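You operate a simulated robot arm through the tools that you are given. There is no shell and no other tool. Be economical: measure what you need, move in short steps, check, and stop when the job is done.

The job below is to be done with a simulated robot arm. You get a single attempt, and the scene is never put back.

JOB
Fetch the white roller and set it on the red tray.

It is judged by the outcome, as a careful person would: the job done as asked, and still so three seconds after it is handed in. It fails if anything else is knocked over, pushed out of place, dropped, spilled or broken.

ROBOT AND FRAMES
A 6-joint arm with a two-finger parallel gripper, fixed in place. Base frame: the origin is at the foot of the arm, x ahead of it, y to its left, z up; the work surface is at about z = 85. Lengths are in cm, angles in degrees, forces in N, time in s.
With the tool pointing down near the work surface it reaches from about 24 to 64 cm from the base axis. Its first joint turns from -66.0 to 66.0 degrees. Payload 2.7 kg.
Tool frame: the origin (TCP) lies between the finger pads and is the grasp point; the fingertips stand 2.3 cm ahead of it; z points along the fingers, y is the line along which they close. Largest opening 9.4 cm; finger width 3.8, thickness 1; the body of the gripper, 5.4 by 9.6 cm, starts 3.9 cm behind the TCP.
Orientation is that of the tool frame in the base frame, as a unit quaternion [w, x, y, z]. With the fingers straight down and closing along the base's y, the tool's x points along the base's -x, its y along +y and its z along -z.

CONTROLS
- The arm moves only by the tool arm_command. Its argument "moves" is a list of rows, each an object of numbers (a shift or turn left out is 0, a gripper value left out holds the last): "wx", "wy", "wz": the turn, a rotation vector about the base's x, y, z in degrees; "dx", "dy", "dz": the shift along the base's x, y, z in cm; "gripper": the opening, from 0 (shut) to 1 (fully open). In form: [{"wx": .., "wy": .., "wz": .., "dx": .., "dy": .., "dz": .., "gripper": ..}, ...]. A call has 1 to 8 rows; each row shifts and turns the commanded pose from where the row before left it. A row lasts 0.2 s, in which the tool goes at most 5 cm and 8.6 degrees; a call with a longer step from one row to the next is refused whole, and so is a gripper value outside its range. Where a pose cannot be reached the arm comes as near as it can. A force on the tool above 40 N (or 10 N above the force at the start of the call, whichever is more), or a blocked arm, ends the call early, and 0.2 s more pass. Each finger travels about 4.5 cm/s and halts on what it meets, pressing with about 42 N; the grip force reading is that of the motor and also rises with nothing between the fingers. The clock runs only during rows and for 0.2 s after the last one: add rows that do not move to give the fingers time. The reply holds the time, the measured pose of the TCP, the force on the tool along the base axes, the opening and the grip force, in the units named above and with some noise, and new pictures: "views" is both (left out), scene, wrist or none.
- Cameras (640 x 400 px; columns grow to the right, rows downward): "scene" is fixed at [7.59, -42.97, 140.85]; the picture's right is [0.78, -0.63, 0.00], its down [-0.33, -0.41, -0.85] and it looks along [0.53, 0.66, -0.53] (base axes); focal length 323 px, centre (320, 200). "wrist" rides on the gripper at [8.6, 1.6, -7.4] in the tool frame; the picture's right is [-0.18, 0.98, 0.00], its down [-0.58, -0.11, -0.81] and it looks along [-0.79, -0.15, 0.59] (tool axes); focal length 243 px, centre (320, 200). There is no depth. A picture from a camera that has moved, and an enlarged one, comes with that camera's place and axes in the base frame and with its lens.
- enlarge(camera, box): a new picture of the part [left, top, right, bottom] of that camera's present view, enlarged. The clock stands still meanwhile.
- finish_job(): hands the job in; it is judged then, once.

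Go step by step. Nothing tells you positions but the pictures and the camera data: compare them with the known pose of the tool, close in by small moves and look again before you grip or let go. The budget is 90 turns and 170 pictures, counting those below and the enlarged ones. Unless the task says otherwise, let go and move clear before handing in, and close with one line.

The tools are called after "Request:" by a JSON object that holds its "op" and its "data". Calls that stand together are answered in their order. arm_command: Moves the arm, as the interface text tells. Its arguments: {"type":"object","properties":{"moves":{"type":"array","items":{"type":"object","properties":{"wx":{"type":"number"},"wy":{"type":"number"},"wz":{"type":"number"},"dx":{"type":"number"},"dy":{"type":"number"},"dz":{"type":"number"},"gripper":{"type":"number"}}}},"views":{"type":"string","enum":["both","scene","wrist","none"]}},"required":["moves"]} The other tools are called the same way: enlarge (camera, box) takes an enlarged picture of a part of a camera's view; finish_job () hands the job in.

At the start:

```text
t: 0.0
position: [33.34, -19.42, 115.9]
ee_rot: [0.0, 0.0, 1.0, 0.0]
wrist_force: [1.1, 1.0, -0.1]
finger_gap: 9.41
finger_force: 0.0
```

scene: 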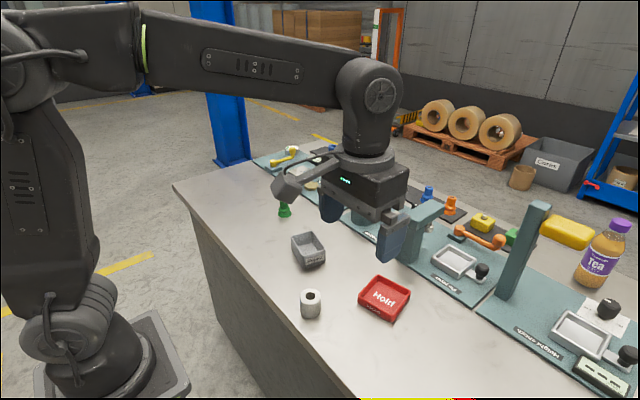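
wrist: 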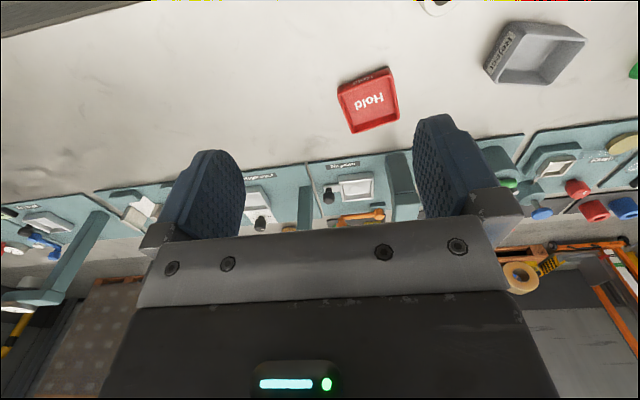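

The white roller appears near (35, -6), and the red "Hold" tray near (48, -14). I'll take closer looks before moving.

Request:
{"op": "enlarge", "data": {"camera": "scene", "box": [260, 220, 420, 330]}}

Request:
{"op": "enlarge", "data": {"camera": "scene", "box": [400, 180, 640, 400]}}

```text
3.64 times, centred on (340, 275) of scene
camera zoom: at [7.59, -42.97, 140.85], right [0.78, -0.63, 0.0], down [-0.33, -0.41, -0.85], along [0.53, 0.66, -0.53], focal length 1173 px, centre (247, -73)
```

zoom: 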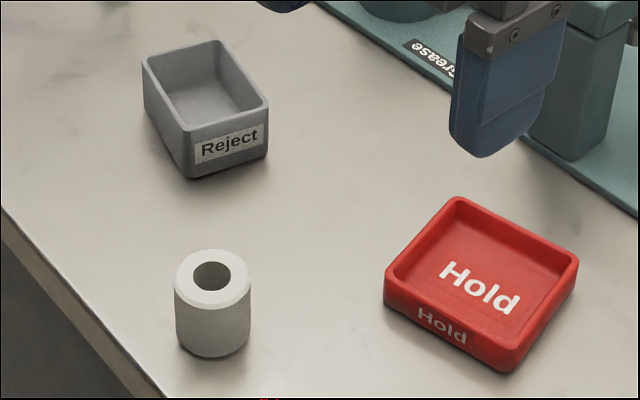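

```text
1.82 times, centred on (520, 290) of scene
camera zoom: at [7.59, -42.97, 140.85], right [0.78, -0.63, 0.0], down [-0.33, -0.41, -0.85], along [0.53, 0.66, -0.53], focal length 586 px, centre (-44, 36)
```

zoom: 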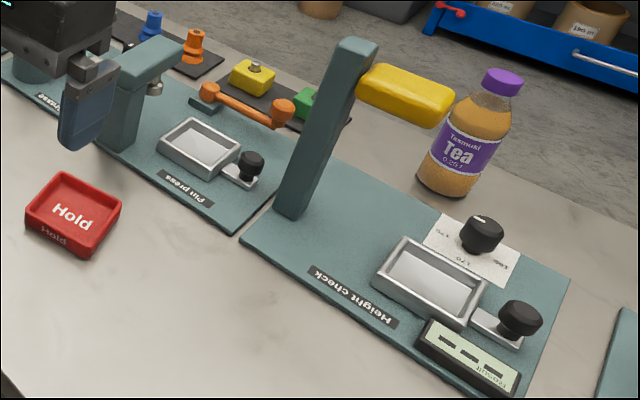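

The roller stands upright near (34.1, -6.7), about 4.3 cm wide and 5 cm tall. I'll move above it and check.

Request:
{"op": "arm_command", "data": {"moves": [{"dy": 4.2, "dx": 0.3, "dz": -1}, {"dy": 4.2, "dx": 0.3, "dz": -2}, {"dy": 4.3, "dx": 0.2, "dz": -3}, {"dz": -4}, {"dz": -4}, {}]}}

```text
refused: row 3 steps farther than a row can; nothing moved
```

The roller is still as estimated and nothing has moved. I'll use shorter steps.

Request:
{"op": "arm_command", "data": {"moves": [{"dy": 4.2, "dx": 0.3, "dz": -1}, {"dy": 4.2, "dx": 0.3, "dz": -2}, {"dy": 4.3, "dx": 0.2, "dz": -2}, {"dz": -4}, {"dz": -4}, {}]}}

```text
t: 1.4
position: [34.14, -6.75, 102.85]
ee_rot: [0.0, 0.0, 1.0, 0.0]
wrist_force: [0.8, 0.1, 0.1]
finger_gap: 9.4
finger_force: 0.1
camera wrist: at [25.43, -5.02, 110.17], right [0.18, 0.98, 0.0], down [0.58, -0.11, 0.81], along [0.79, -0.15, -0.59], focal length 243 px, centre (320, 200)
```

scene: 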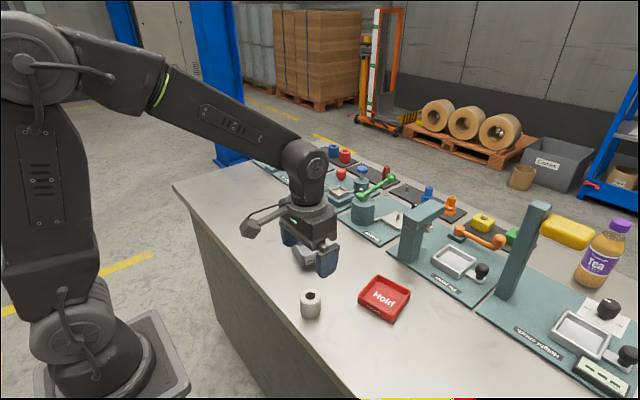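
wrist: 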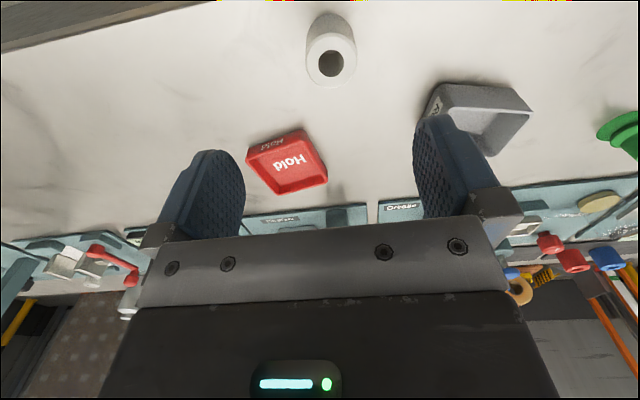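

The wrist view puts the roller at about (34.2, -6.0). I'll shift slightly and go down to just above its top to check.

Request:
{"op": "arm_command", "data": {"moves": [{"dy": 0.6, "dz": -3}, {"dz": -3}, {"dz": -2.5}, {}]}}

Request:
{"op": "enlarge", "data": {"camera": "scene", "box": [240, 220, 400, 330]}}

```text
t: 2.4
position: [34.07, -6.29, 94.51]
ee_rot: [0.0, 0.0, 1.0, 0.0]
wrist_force: [-0.7, 0.2, -0.1]
finger_gap: 9.41
finger_force: 0.0
camera wrist: at [25.35, -4.51, 101.88], right [0.18, 0.98, 0.0], down [0.58, -0.11, 0.81], along [0.79, -0.15, -0.59], focal length 243 px, centre (320, 200)
```

scene: 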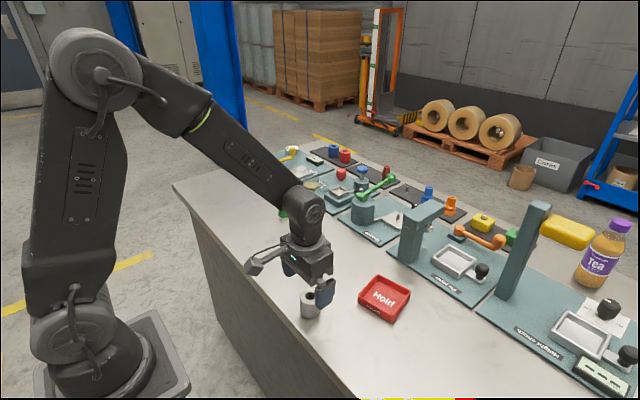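
wrist: 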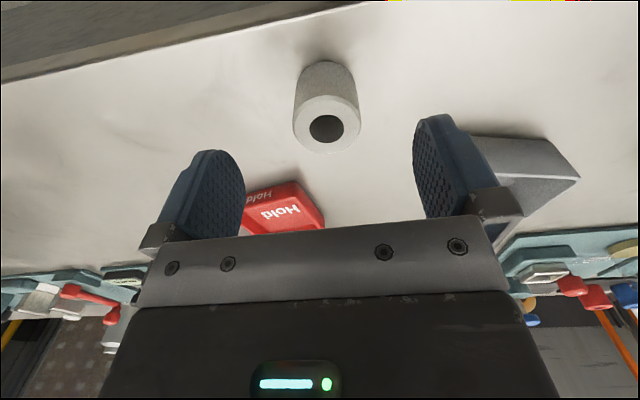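

```text
3.64 times, centred on (320, 275) of scene
camera zoom: at [7.59, -42.97, 140.85], right [0.78, -0.63, 0.0], down [-0.33, -0.41, -0.85], along [0.53, 0.66, -0.53], focal length 1173 px, centre (320, -73)
```

zoom: 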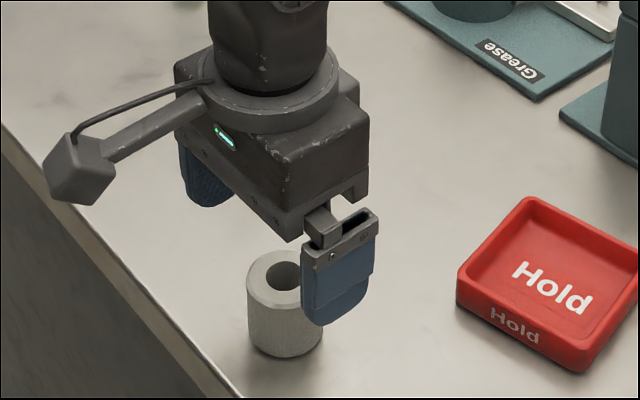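

The roller sits between the fingers with its axis near (34.0, -5.9). I'll centre and descend to grasp height.

Request:
{"op": "arm_command", "data": {"moves": [{"dy": 0.35, "dz": -2}, {"dz": -2.5}, {"dz": -1.8}, {}]}}

```text
t: 3.4
position: [33.96, -5.67, 88.11]
ee_rot: [0.0, 0.0, 1.0, 0.0]
wrist_force: [-0.3, 0.2, 0.3]
finger_gap: 9.38
finger_force: 0.1
camera wrist: at [25.32, -4.01, 95.44], right [0.18, 0.98, 0.0], down [0.58, -0.11, 0.81], along [0.79, -0.15, -0.59], focal length 243 px, centre (320, 200)
```

scene: 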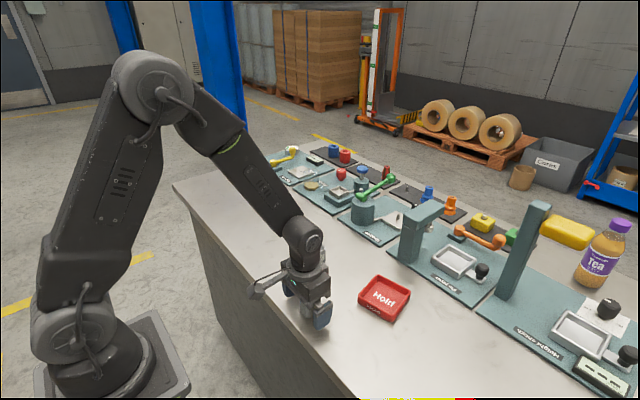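
wrist: 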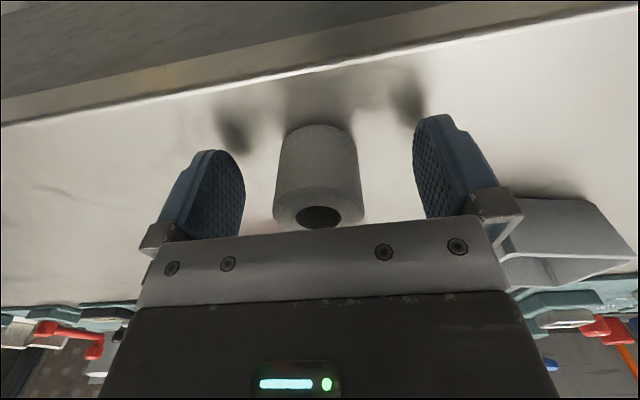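

The roller is centred in y, and its axis looks about 0.6 cm further ahead. I'll nudge forward and close.

Request:
{"op": "arm_command", "data": {"moves": [{"dx": 0.6, "dz": -0.2}, {"gripper": 0.3}, {}, {}, {}, {"gripper": 0.3}, {}]}}

```text
t: 5.0
position: [34.72, -5.76, 87.95]
ee_rot: [0.0, 0.0, 1.0, 0.0]
wrist_force: [0.6, -0.9, 2.3]
finger_gap: 4.28
finger_force: 42.1
camera wrist: at [25.94, -4.05, 95.26], right [0.18, 0.98, 0.0], down [0.58, -0.11, 0.81], along [0.79, -0.15, -0.59], focal length 243 px, centre (320, 200)
```

scene: 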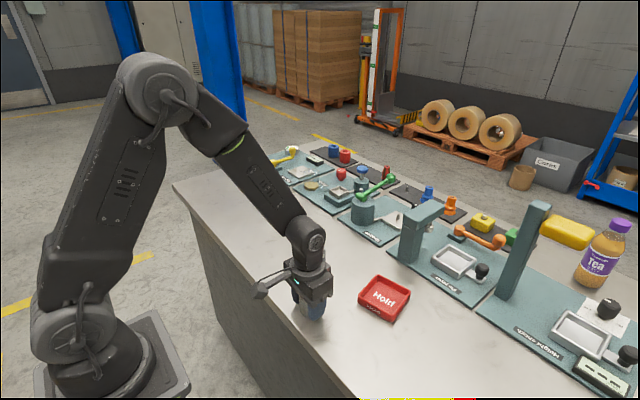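
wrist: 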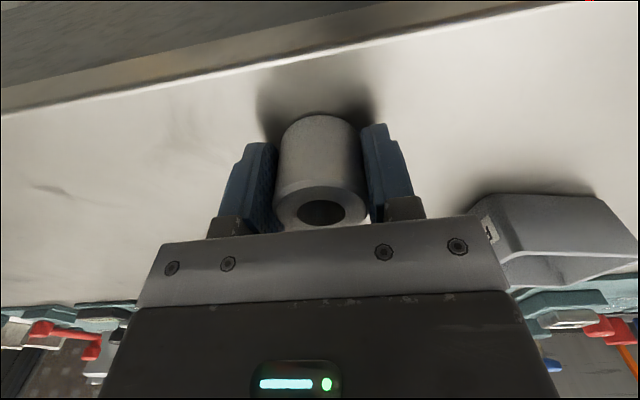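

The grip holds (gap 4.28 cm). I'll lift straight up and check.

Request:
{"op": "arm_command", "data": {"moves": [{"dz": 2}, {"dz": 4}, {"dz": 4}, {"dz": 3}, {"dx": 2, "dy": -3}, {}]}}

Request:
{"op": "enlarge", "data": {"camera": "scene", "box": [280, 220, 440, 330]}}

Request:
{"op": "enlarge", "data": {"camera": "wrist", "box": [180, 60, 400, 200]}}

```text
t: 6.4
position: [36.54, -8.85, 100.99]
ee_rot: [0.0, 0.0, 1.0, 0.0]
wrist_force: [-0.6, -0.5, -1.2]
finger_gap: 4.27
finger_force: 41.7
camera wrist: at [27.85, -7.08, 108.44], right [0.18, 0.98, 0.0], down [0.58, -0.11, 0.81], along [0.79, -0.15, -0.59], focal length 243 px, centre (320, 200)
```

scene: 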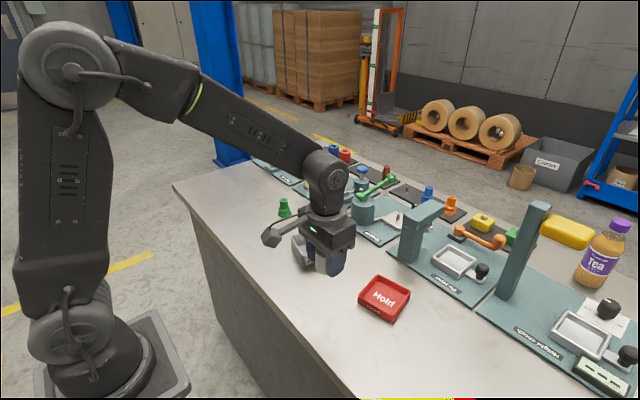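
wrist: 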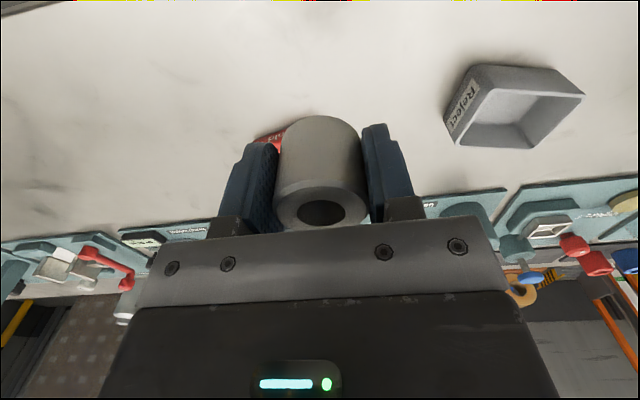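

```text
3.64 times, centred on (360, 275) of scene
camera zoom: at [7.59, -42.97, 140.85], right [0.78, -0.63, 0.0], down [-0.33, -0.41, -0.85], along [0.53, 0.66, -0.53], focal length 1173 px, centre (174, -73)
```

zoom: 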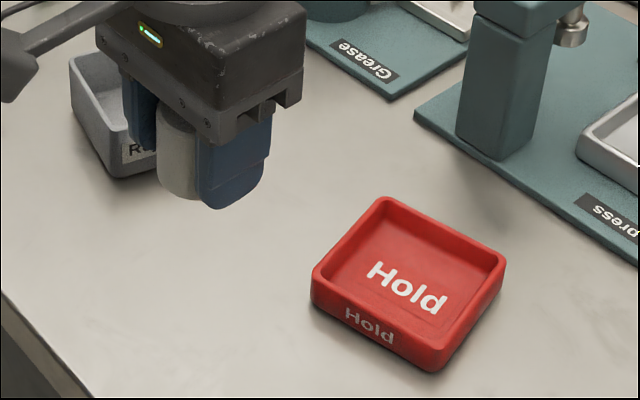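

```text
2.86 times, centred on (290, 130) of wrist
camera zoom: at [27.85, -7.08, 108.44], right [0.18, 0.98, 0.0], down [0.58, -0.11, 0.81], along [0.79, -0.15, -0.59], focal length 693 px, centre (406, 400)
```

zoom: 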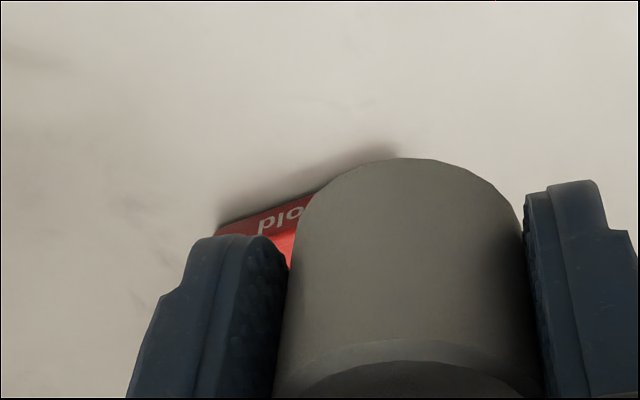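

The roller is held, but the fingertips are so low that they'd be inside the tray's walls (interior about 7 cm, rim about 2 cm high) with no room to open. I'll set the roller back down on the clear table and regrip about 1.3 cm higher.

Request:
{"op": "arm_command", "data": {"moves": [{"dz": -4}, {"dz": -4}, {"dz": -3}, {"dz": -1.5}, {"dz": -0.4}, {}], "views": "scene"}}

```text
t: 7.8
position: [36.64, -8.64, 88.0]
ee_rot: [-0.001, 0.0, 1.0, 0.0]
wrist_force: [-0.1, -0.2, -0.8]
finger_gap: 4.27
finger_force: 41.6
```

scene: 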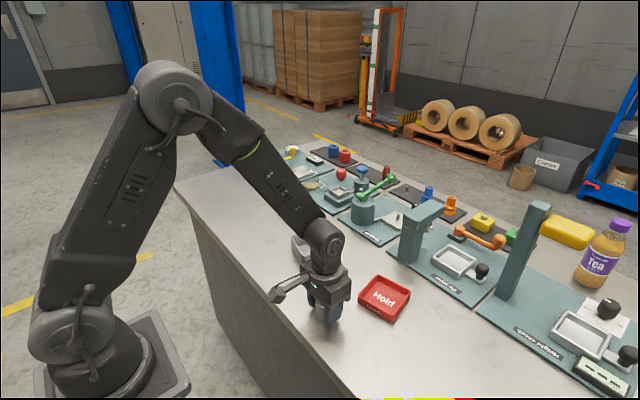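

The roller is within a millimetre of the table. I'll touch down, open partway, rise 1.3 cm and regrip.

Request:
{"op": "arm_command", "data": {"moves": [{"dz": -0.1}, {"gripper": 0.65}, {}, {}, {"dz": 1.4}, {}, {}]}}

```text
t: 9.4
position: [36.79, -8.74, 89.24]
ee_rot: [0.0, -0.001, 1.0, 0.0]
wrist_force: [0.1, -0.3, -0.2]
finger_gap: 6.09
finger_force: 0.0
camera wrist: at [27.95, -7.0, 96.65], right [0.18, 0.98, 0.0], down [0.58, -0.11, 0.81], along [0.79, -0.15, -0.59], focal length 243 px, centre (320, 200)
```

scene: 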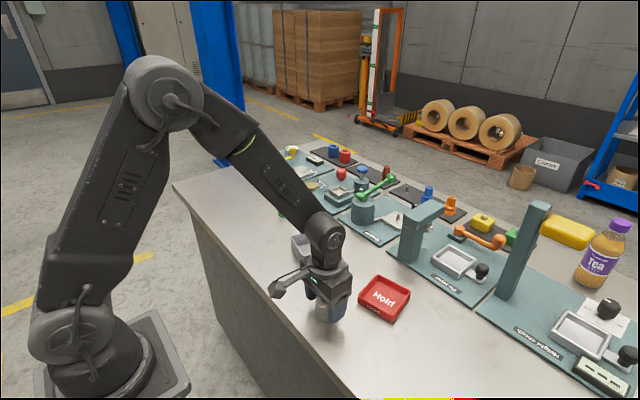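
wrist: 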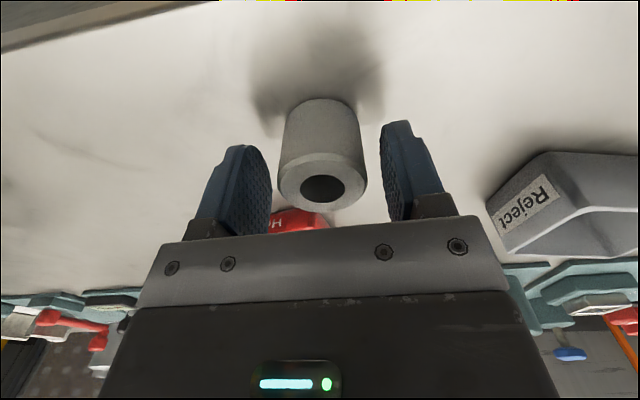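

The roller stands freely between the fingers, with tips now about 1.9 cm above its base. I'll close and lift, then turn 11° to align with the tray.

Request:
{"op": "arm_command", "data": {"moves": [{"gripper": 0.3}, {}, {}, {}, {"dz": 2}, {"dz": 3}, {"dz": 4, "wz": 5.5}, {"wz": 5.5}]}}

```text
t: 11.2
position: [36.61, -8.71, 98.17]
ee_rot: [0.0, -0.097, 0.995, 0.001]
wrist_force: [-0.6, -0.3, -0.8]
finger_gap: 4.25
finger_force: 42.1
camera wrist: at [27.76, -8.65, 105.6], right [-0.01, 1.0, 0.0], down [0.59, 0.01, 0.81], along [0.81, 0.01, -0.59], focal length 243 px, centre (320, 200)
```

scene: 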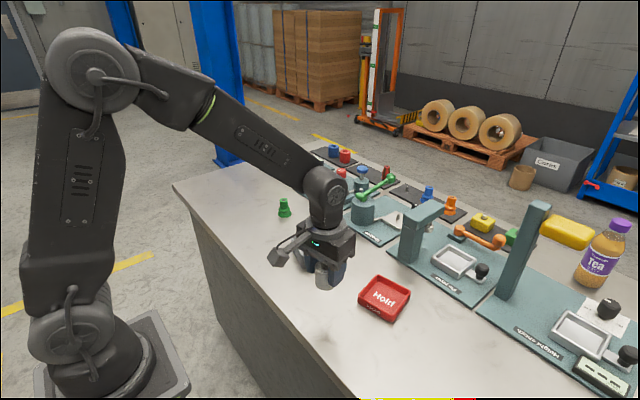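
wrist: 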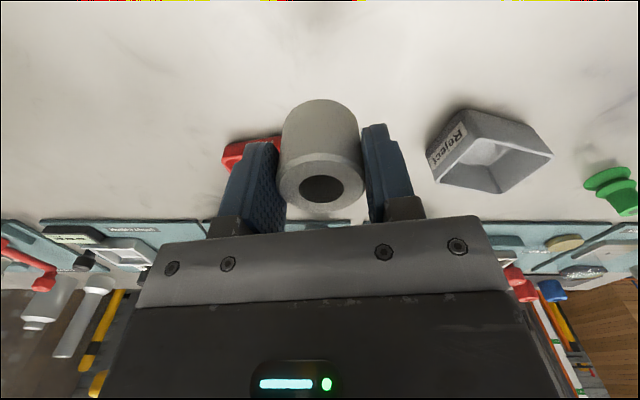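

The roller is held upright and aligned. I'll move over the tray centre, estimated at (48.5, -14.3).

Request:
{"op": "arm_command", "data": {"moves": [{"dx": 4, "dy": -1.8}, {"dx": 4, "dy": -1.9}, {"dx": 3.9, "dy": -1.9}, {}, {}]}}

Request:
{"op": "enlarge", "data": {"camera": "scene", "box": [300, 200, 460, 330]}}

```text
t: 12.4
position: [48.6, -14.36, 98.14]
ee_rot: [0.0, -0.096, 0.995, 0.0]
wrist_force: [0.4, 0.0, -1.5]
finger_gap: 4.28
finger_force: 42.1
camera wrist: at [39.81, -14.28, 105.63], right [-0.01, 1.0, 0.0], down [0.59, 0.0, 0.81], along [0.81, 0.01, -0.59], focal length 243 px, centre (320, 200)
```

scene: 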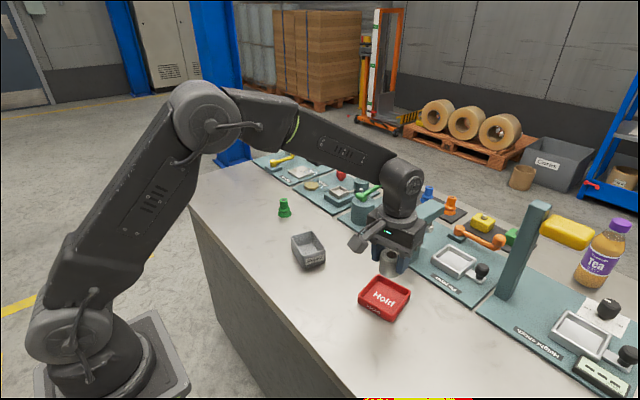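
wrist: 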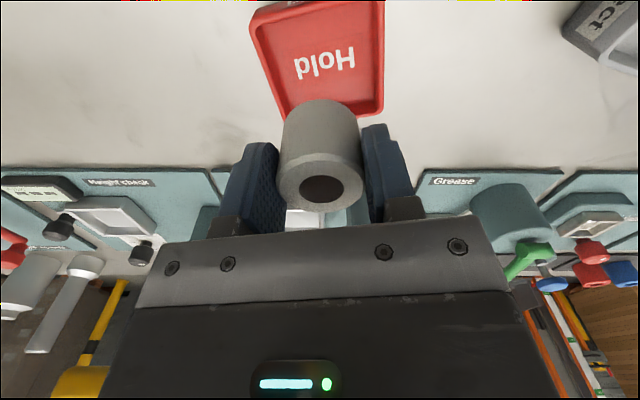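

```text
3.08 times, centred on (380, 265) of scene
camera zoom: at [7.59, -42.97, 140.85], right [0.78, -0.63, 0.0], down [-0.33, -0.41, -0.85], along [0.53, 0.66, -0.53], focal length 993 px, centre (135, 0)
```

zoom: 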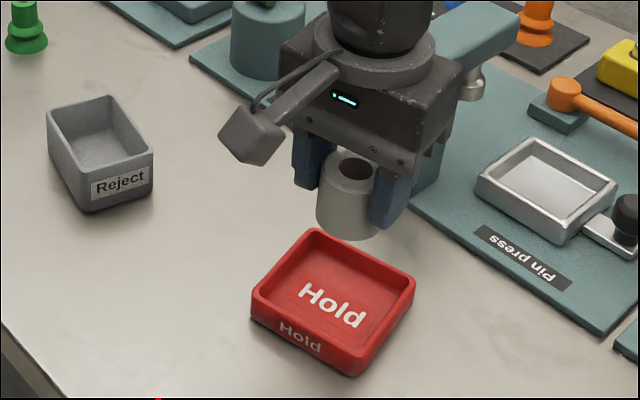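

The tray centre refines to about (48.8, -13.9). I'll adjust and descend to about 1.5 cm above the tray floor, then look.

Request:
{"op": "arm_command", "data": {"moves": [{"dx": 0.2, "dy": 0.4, "dz": -2}, {"dz": -2.5}, {"dz": -2}, {}]}}

Request:
{"op": "enlarge", "data": {"camera": "scene", "box": [330, 230, 440, 330]}}

```text
t: 13.4
position: [48.79, -13.99, 91.79]
ee_rot: [0.0, -0.096, 0.995, -0.001]
wrist_force: [0.1, 0.1, -1.2]
finger_gap: 4.27
finger_force: 41.7
camera wrist: at [39.92, -13.95, 99.25], right [-0.01, 1.0, 0.0], down [0.59, 0.0, 0.81], along [0.81, 0.01, -0.59], focal length 243 px, centre (320, 200)
```

scene: 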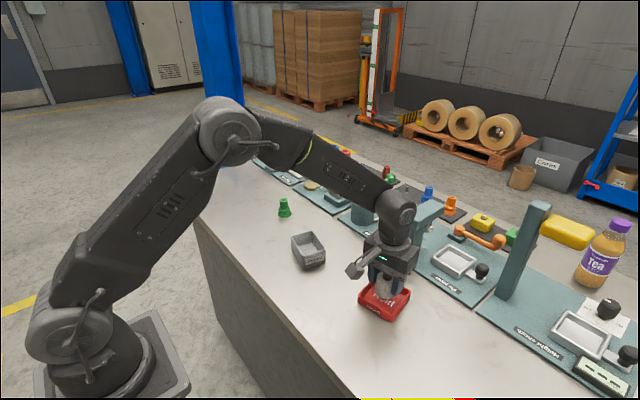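
wrist: 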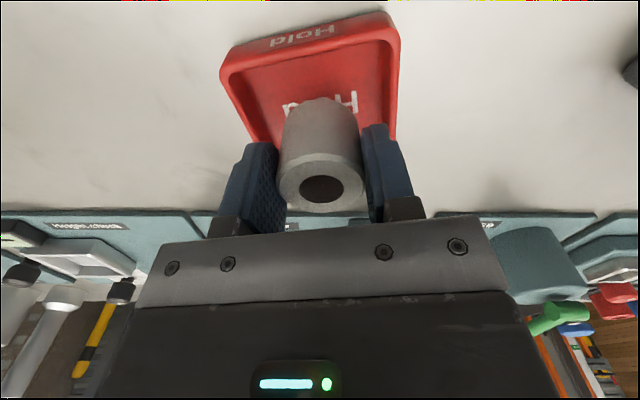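

```text
4.00 times, centred on (385, 280) of scene
camera zoom: at [7.59, -42.97, 140.85], right [0.78, -0.63, 0.0], down [-0.33, -0.41, -0.85], along [0.53, 0.66, -0.53], focal length 1290 px, centre (60, -120)
```

zoom: 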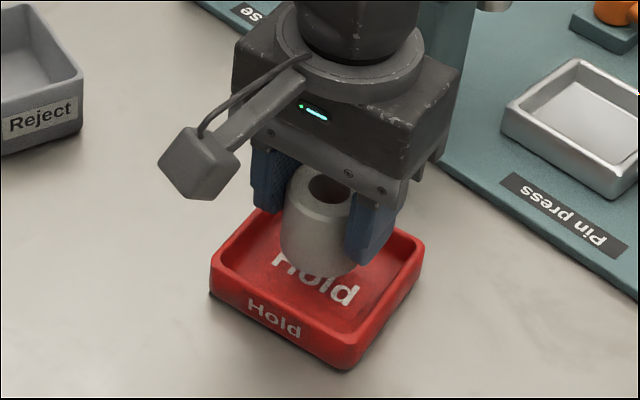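

The roller is centred over the tray floor at (48.8, -14.0), so I'll lower gently, watching the force.

Request:
{"op": "arm_command", "data": {"moves": [{"dz": -0.7}, {"dz": -0.5}, {"dz": -0.2}, {}]}}

Request:
{"op": "enlarge", "data": {"camera": "scene", "box": [330, 230, 440, 330]}}

```text
t: 14.4
position: [48.8, -13.93, 90.35]
ee_rot: [0.0, -0.096, 0.995, 0.0]
wrist_force: [-0.7, 0.3, 0.0]
finger_gap: 4.27
finger_force: 42.3
camera wrist: at [39.89, -13.87, 97.81], right [-0.01, 1.0, 0.0], down [0.59, 0.0, 0.81], along [0.81, 0.01, -0.59], focal length 243 px, centre (320, 200)
```

scene: 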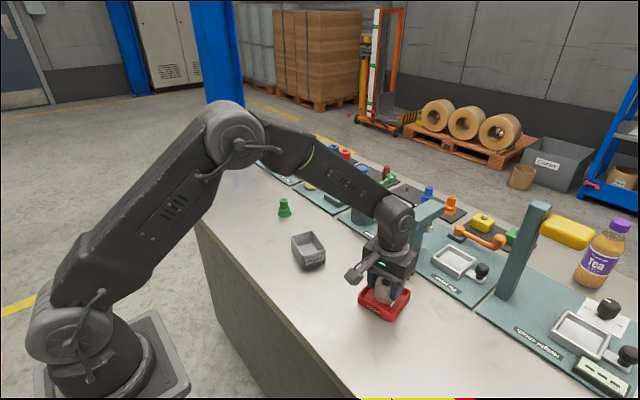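
wrist: 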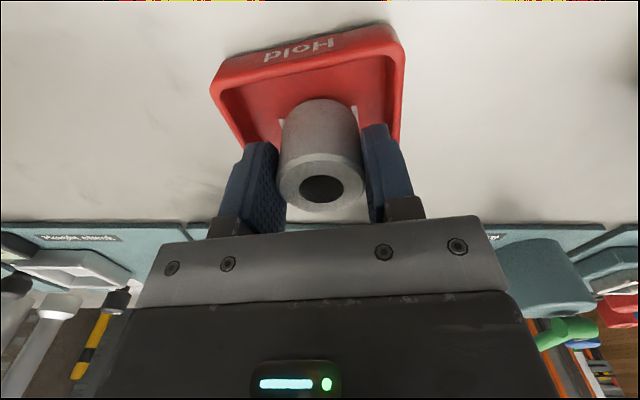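

```text
4.00 times, centred on (385, 280) of scene
camera zoom: at [7.59, -42.97, 140.85], right [0.78, -0.63, 0.0], down [-0.33, -0.41, -0.85], along [0.53, 0.66, -0.53], focal length 1290 px, centre (60, -120)
```

zoom: 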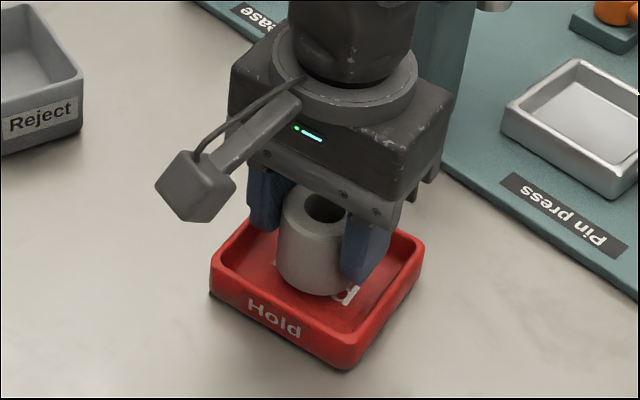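

The roller is just above the tray floor with no contact yet. I'll lower in tiny steps.

Request:
{"op": "arm_command", "data": {"moves": [{"dz": -0.15}, {"dz": -0.15}, {}], "views": "none"}}

```text
t: 15.2
position: [48.71, -13.9, 90.09]
ee_rot: [0.0, -0.096, 0.995, 0.0]
wrist_force: [0.4, 0.0, -0.7]
finger_gap: 4.25
finger_force: 41.7
```

There is still no contact force, so I'll take another small step.

Request:
{"op": "arm_command", "data": {"moves": [{"dz": -0.15}, {"dz": -0.1}, {}], "views": "none"}}

```text
t: 16.0
position: [48.65, -14.01, 89.64]
ee_rot: [0.0, -0.096, 0.995, 0.0]
wrist_force: [0.5, -0.3, -0.4]
finger_gap: 4.26
finger_force: 42.0
```

Still no contact; the base of the roller should be about 0.5 cm above table level. I'll check the view while stepping on.

Request:
{"op": "arm_command", "data": {"moves": [{"dz": -0.1}, {"dz": -0.1}, {}]}}

Request:
{"op": "enlarge", "data": {"camera": "scene", "box": [350, 250, 420, 330]}}

```text
t: 16.8
position: [48.83, -13.93, 89.73]
ee_rot: [0.001, -0.096, 0.995, -0.001]
wrist_force: [-7.8, 1.3, 21.4]
finger_gap: 4.25
finger_force: 42.2
camera wrist: at [39.86, -13.94, 97.13], right [-0.01, 1.0, 0.0], down [0.59, 0.01, 0.81], along [0.81, 0.01, -0.59], focal length 243 px, centre (320, 200)
```

scene: 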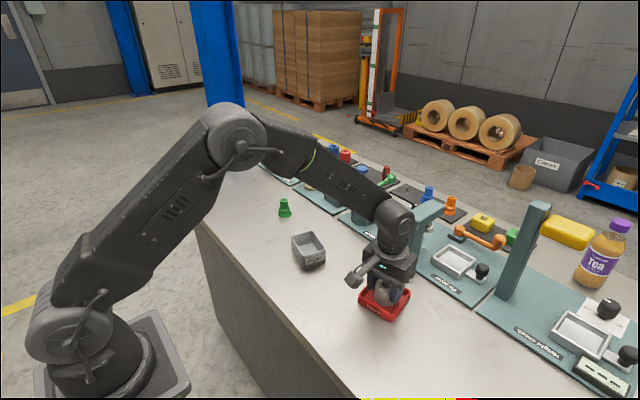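
wrist: 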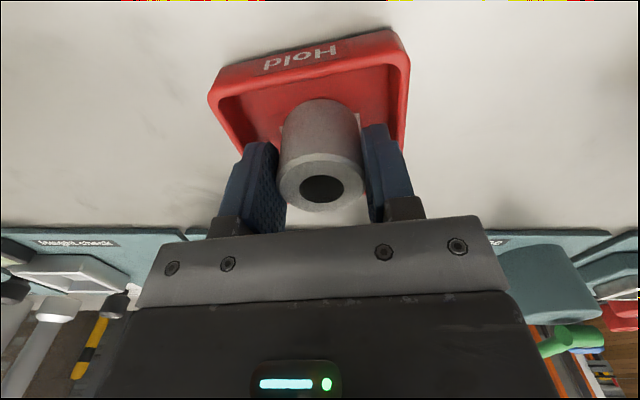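

```text
5.00 times, centred on (385, 290) of scene
camera zoom: at [7.54, -42.96, 140.86], right [0.78, -0.63, 0.0], down [-0.33, -0.41, -0.85], along [0.53, 0.66, -0.53], focal length 1613 px, centre (-5, -250)
```

zoom: 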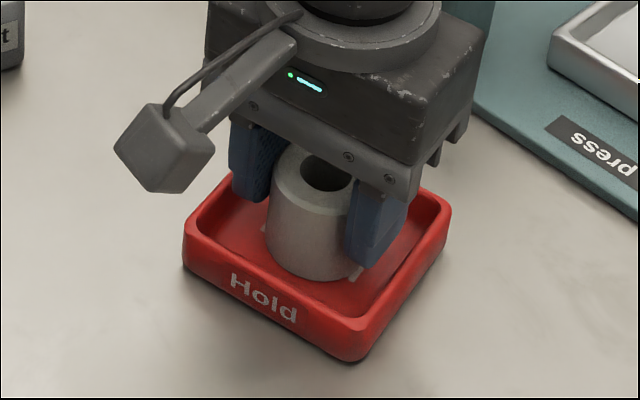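

The roller is on the tray floor (about 21 N contact). I'll ease off 0.1 cm, open only a little to stay clear of the rim, then rise.

Request:
{"op": "arm_command", "data": {"moves": [{"dz": 0.1}, {"gripper": 0.54}, {}, {}, {}]}}

```text
t: 18.0
position: [48.7, -13.91, 89.58]
ee_rot: [0.0, -0.095, 0.995, 0.0]
wrist_force: [-0.4, 0.9, 0.3]
finger_gap: 5.09
finger_force: 0.1
camera wrist: at [39.82, -13.87, 97.08], right [-0.01, 1.0, 0.0], down [0.59, 0.0, 0.81], along [0.81, 0.01, -0.59], focal length 243 px, centre (320, 200)
```

scene: 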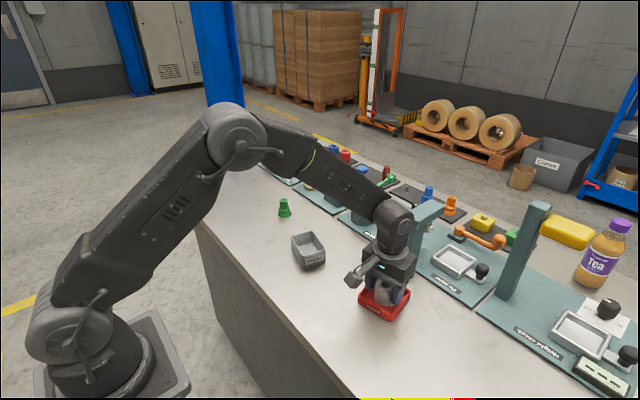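
wrist: 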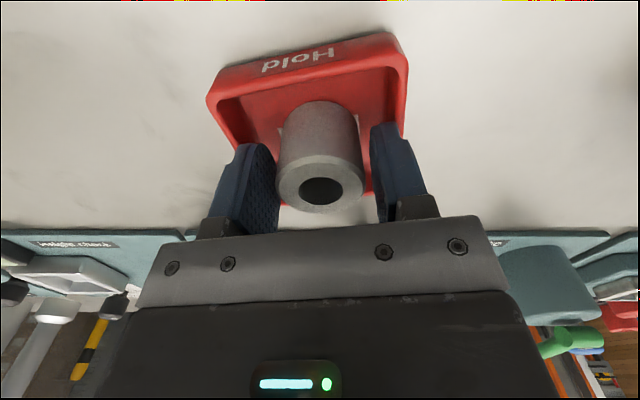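

The roller stands free on the tray. I'll rise a little, open further, and go clear.

Request:
{"op": "arm_command", "data": {"moves": [{"dz": 0.3, "gripper": 0.65}, {}, {"dz": 1}, {"dz": 3}, {"dz": 4}, {"dz": 4}, {"dx": -3, "dz": 2}, {}]}}

Request:
{"op": "enlarge", "data": {"camera": "scene", "box": [330, 230, 440, 330]}}

```text
t: 19.8
position: [45.76, -14.05, 104.35]
ee_rot: [-0.001, -0.095, 0.995, 0.0]
wrist_force: [0.6, -0.5, 0.3]
finger_gap: 6.12
finger_force: 0.0
camera wrist: at [36.89, -13.98, 111.7], right [-0.01, 1.0, 0.0], down [0.59, 0.0, 0.81], along [0.81, 0.01, -0.59], focal length 243 px, centre (320, 200)
```

scene: 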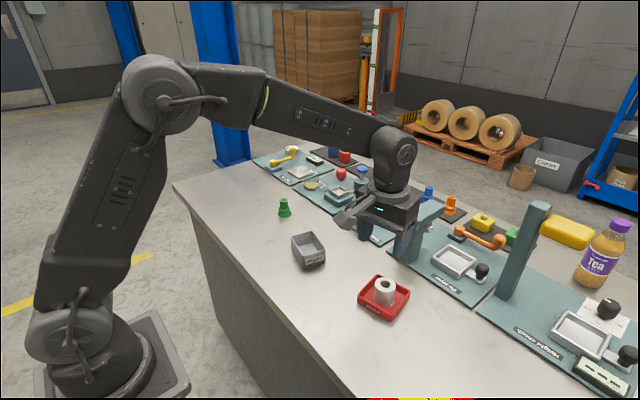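
wrist: 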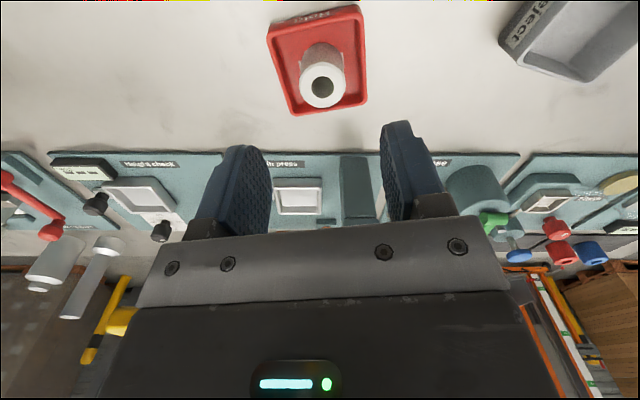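

```text
4.00 times, centred on (385, 280) of scene
camera zoom: at [7.58, -42.97, 140.85], right [0.78, -0.63, 0.0], down [-0.33, -0.41, -0.85], along [0.53, 0.66, -0.53], focal length 1290 px, centre (60, -120)
```

zoom: 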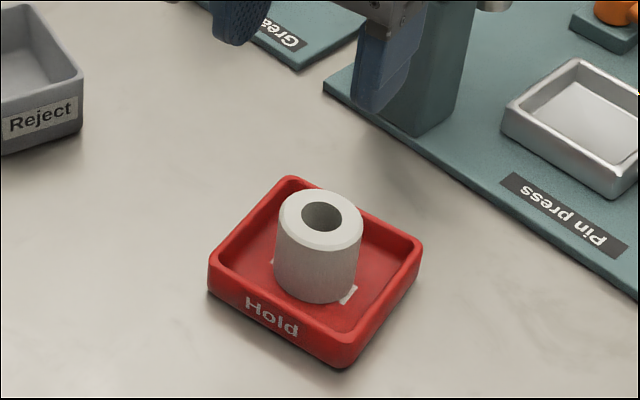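

The roller stands upright in the middle of the red tray, everything else is in place, and the arm is clear, so I'm handing in.

Request:
{"op": "finish_job", "data": {}}

```text
The job is handed in.
```

The white roller is standing upright on the red tray, the gripper has let go and moved clear, and nothing else was disturbed.
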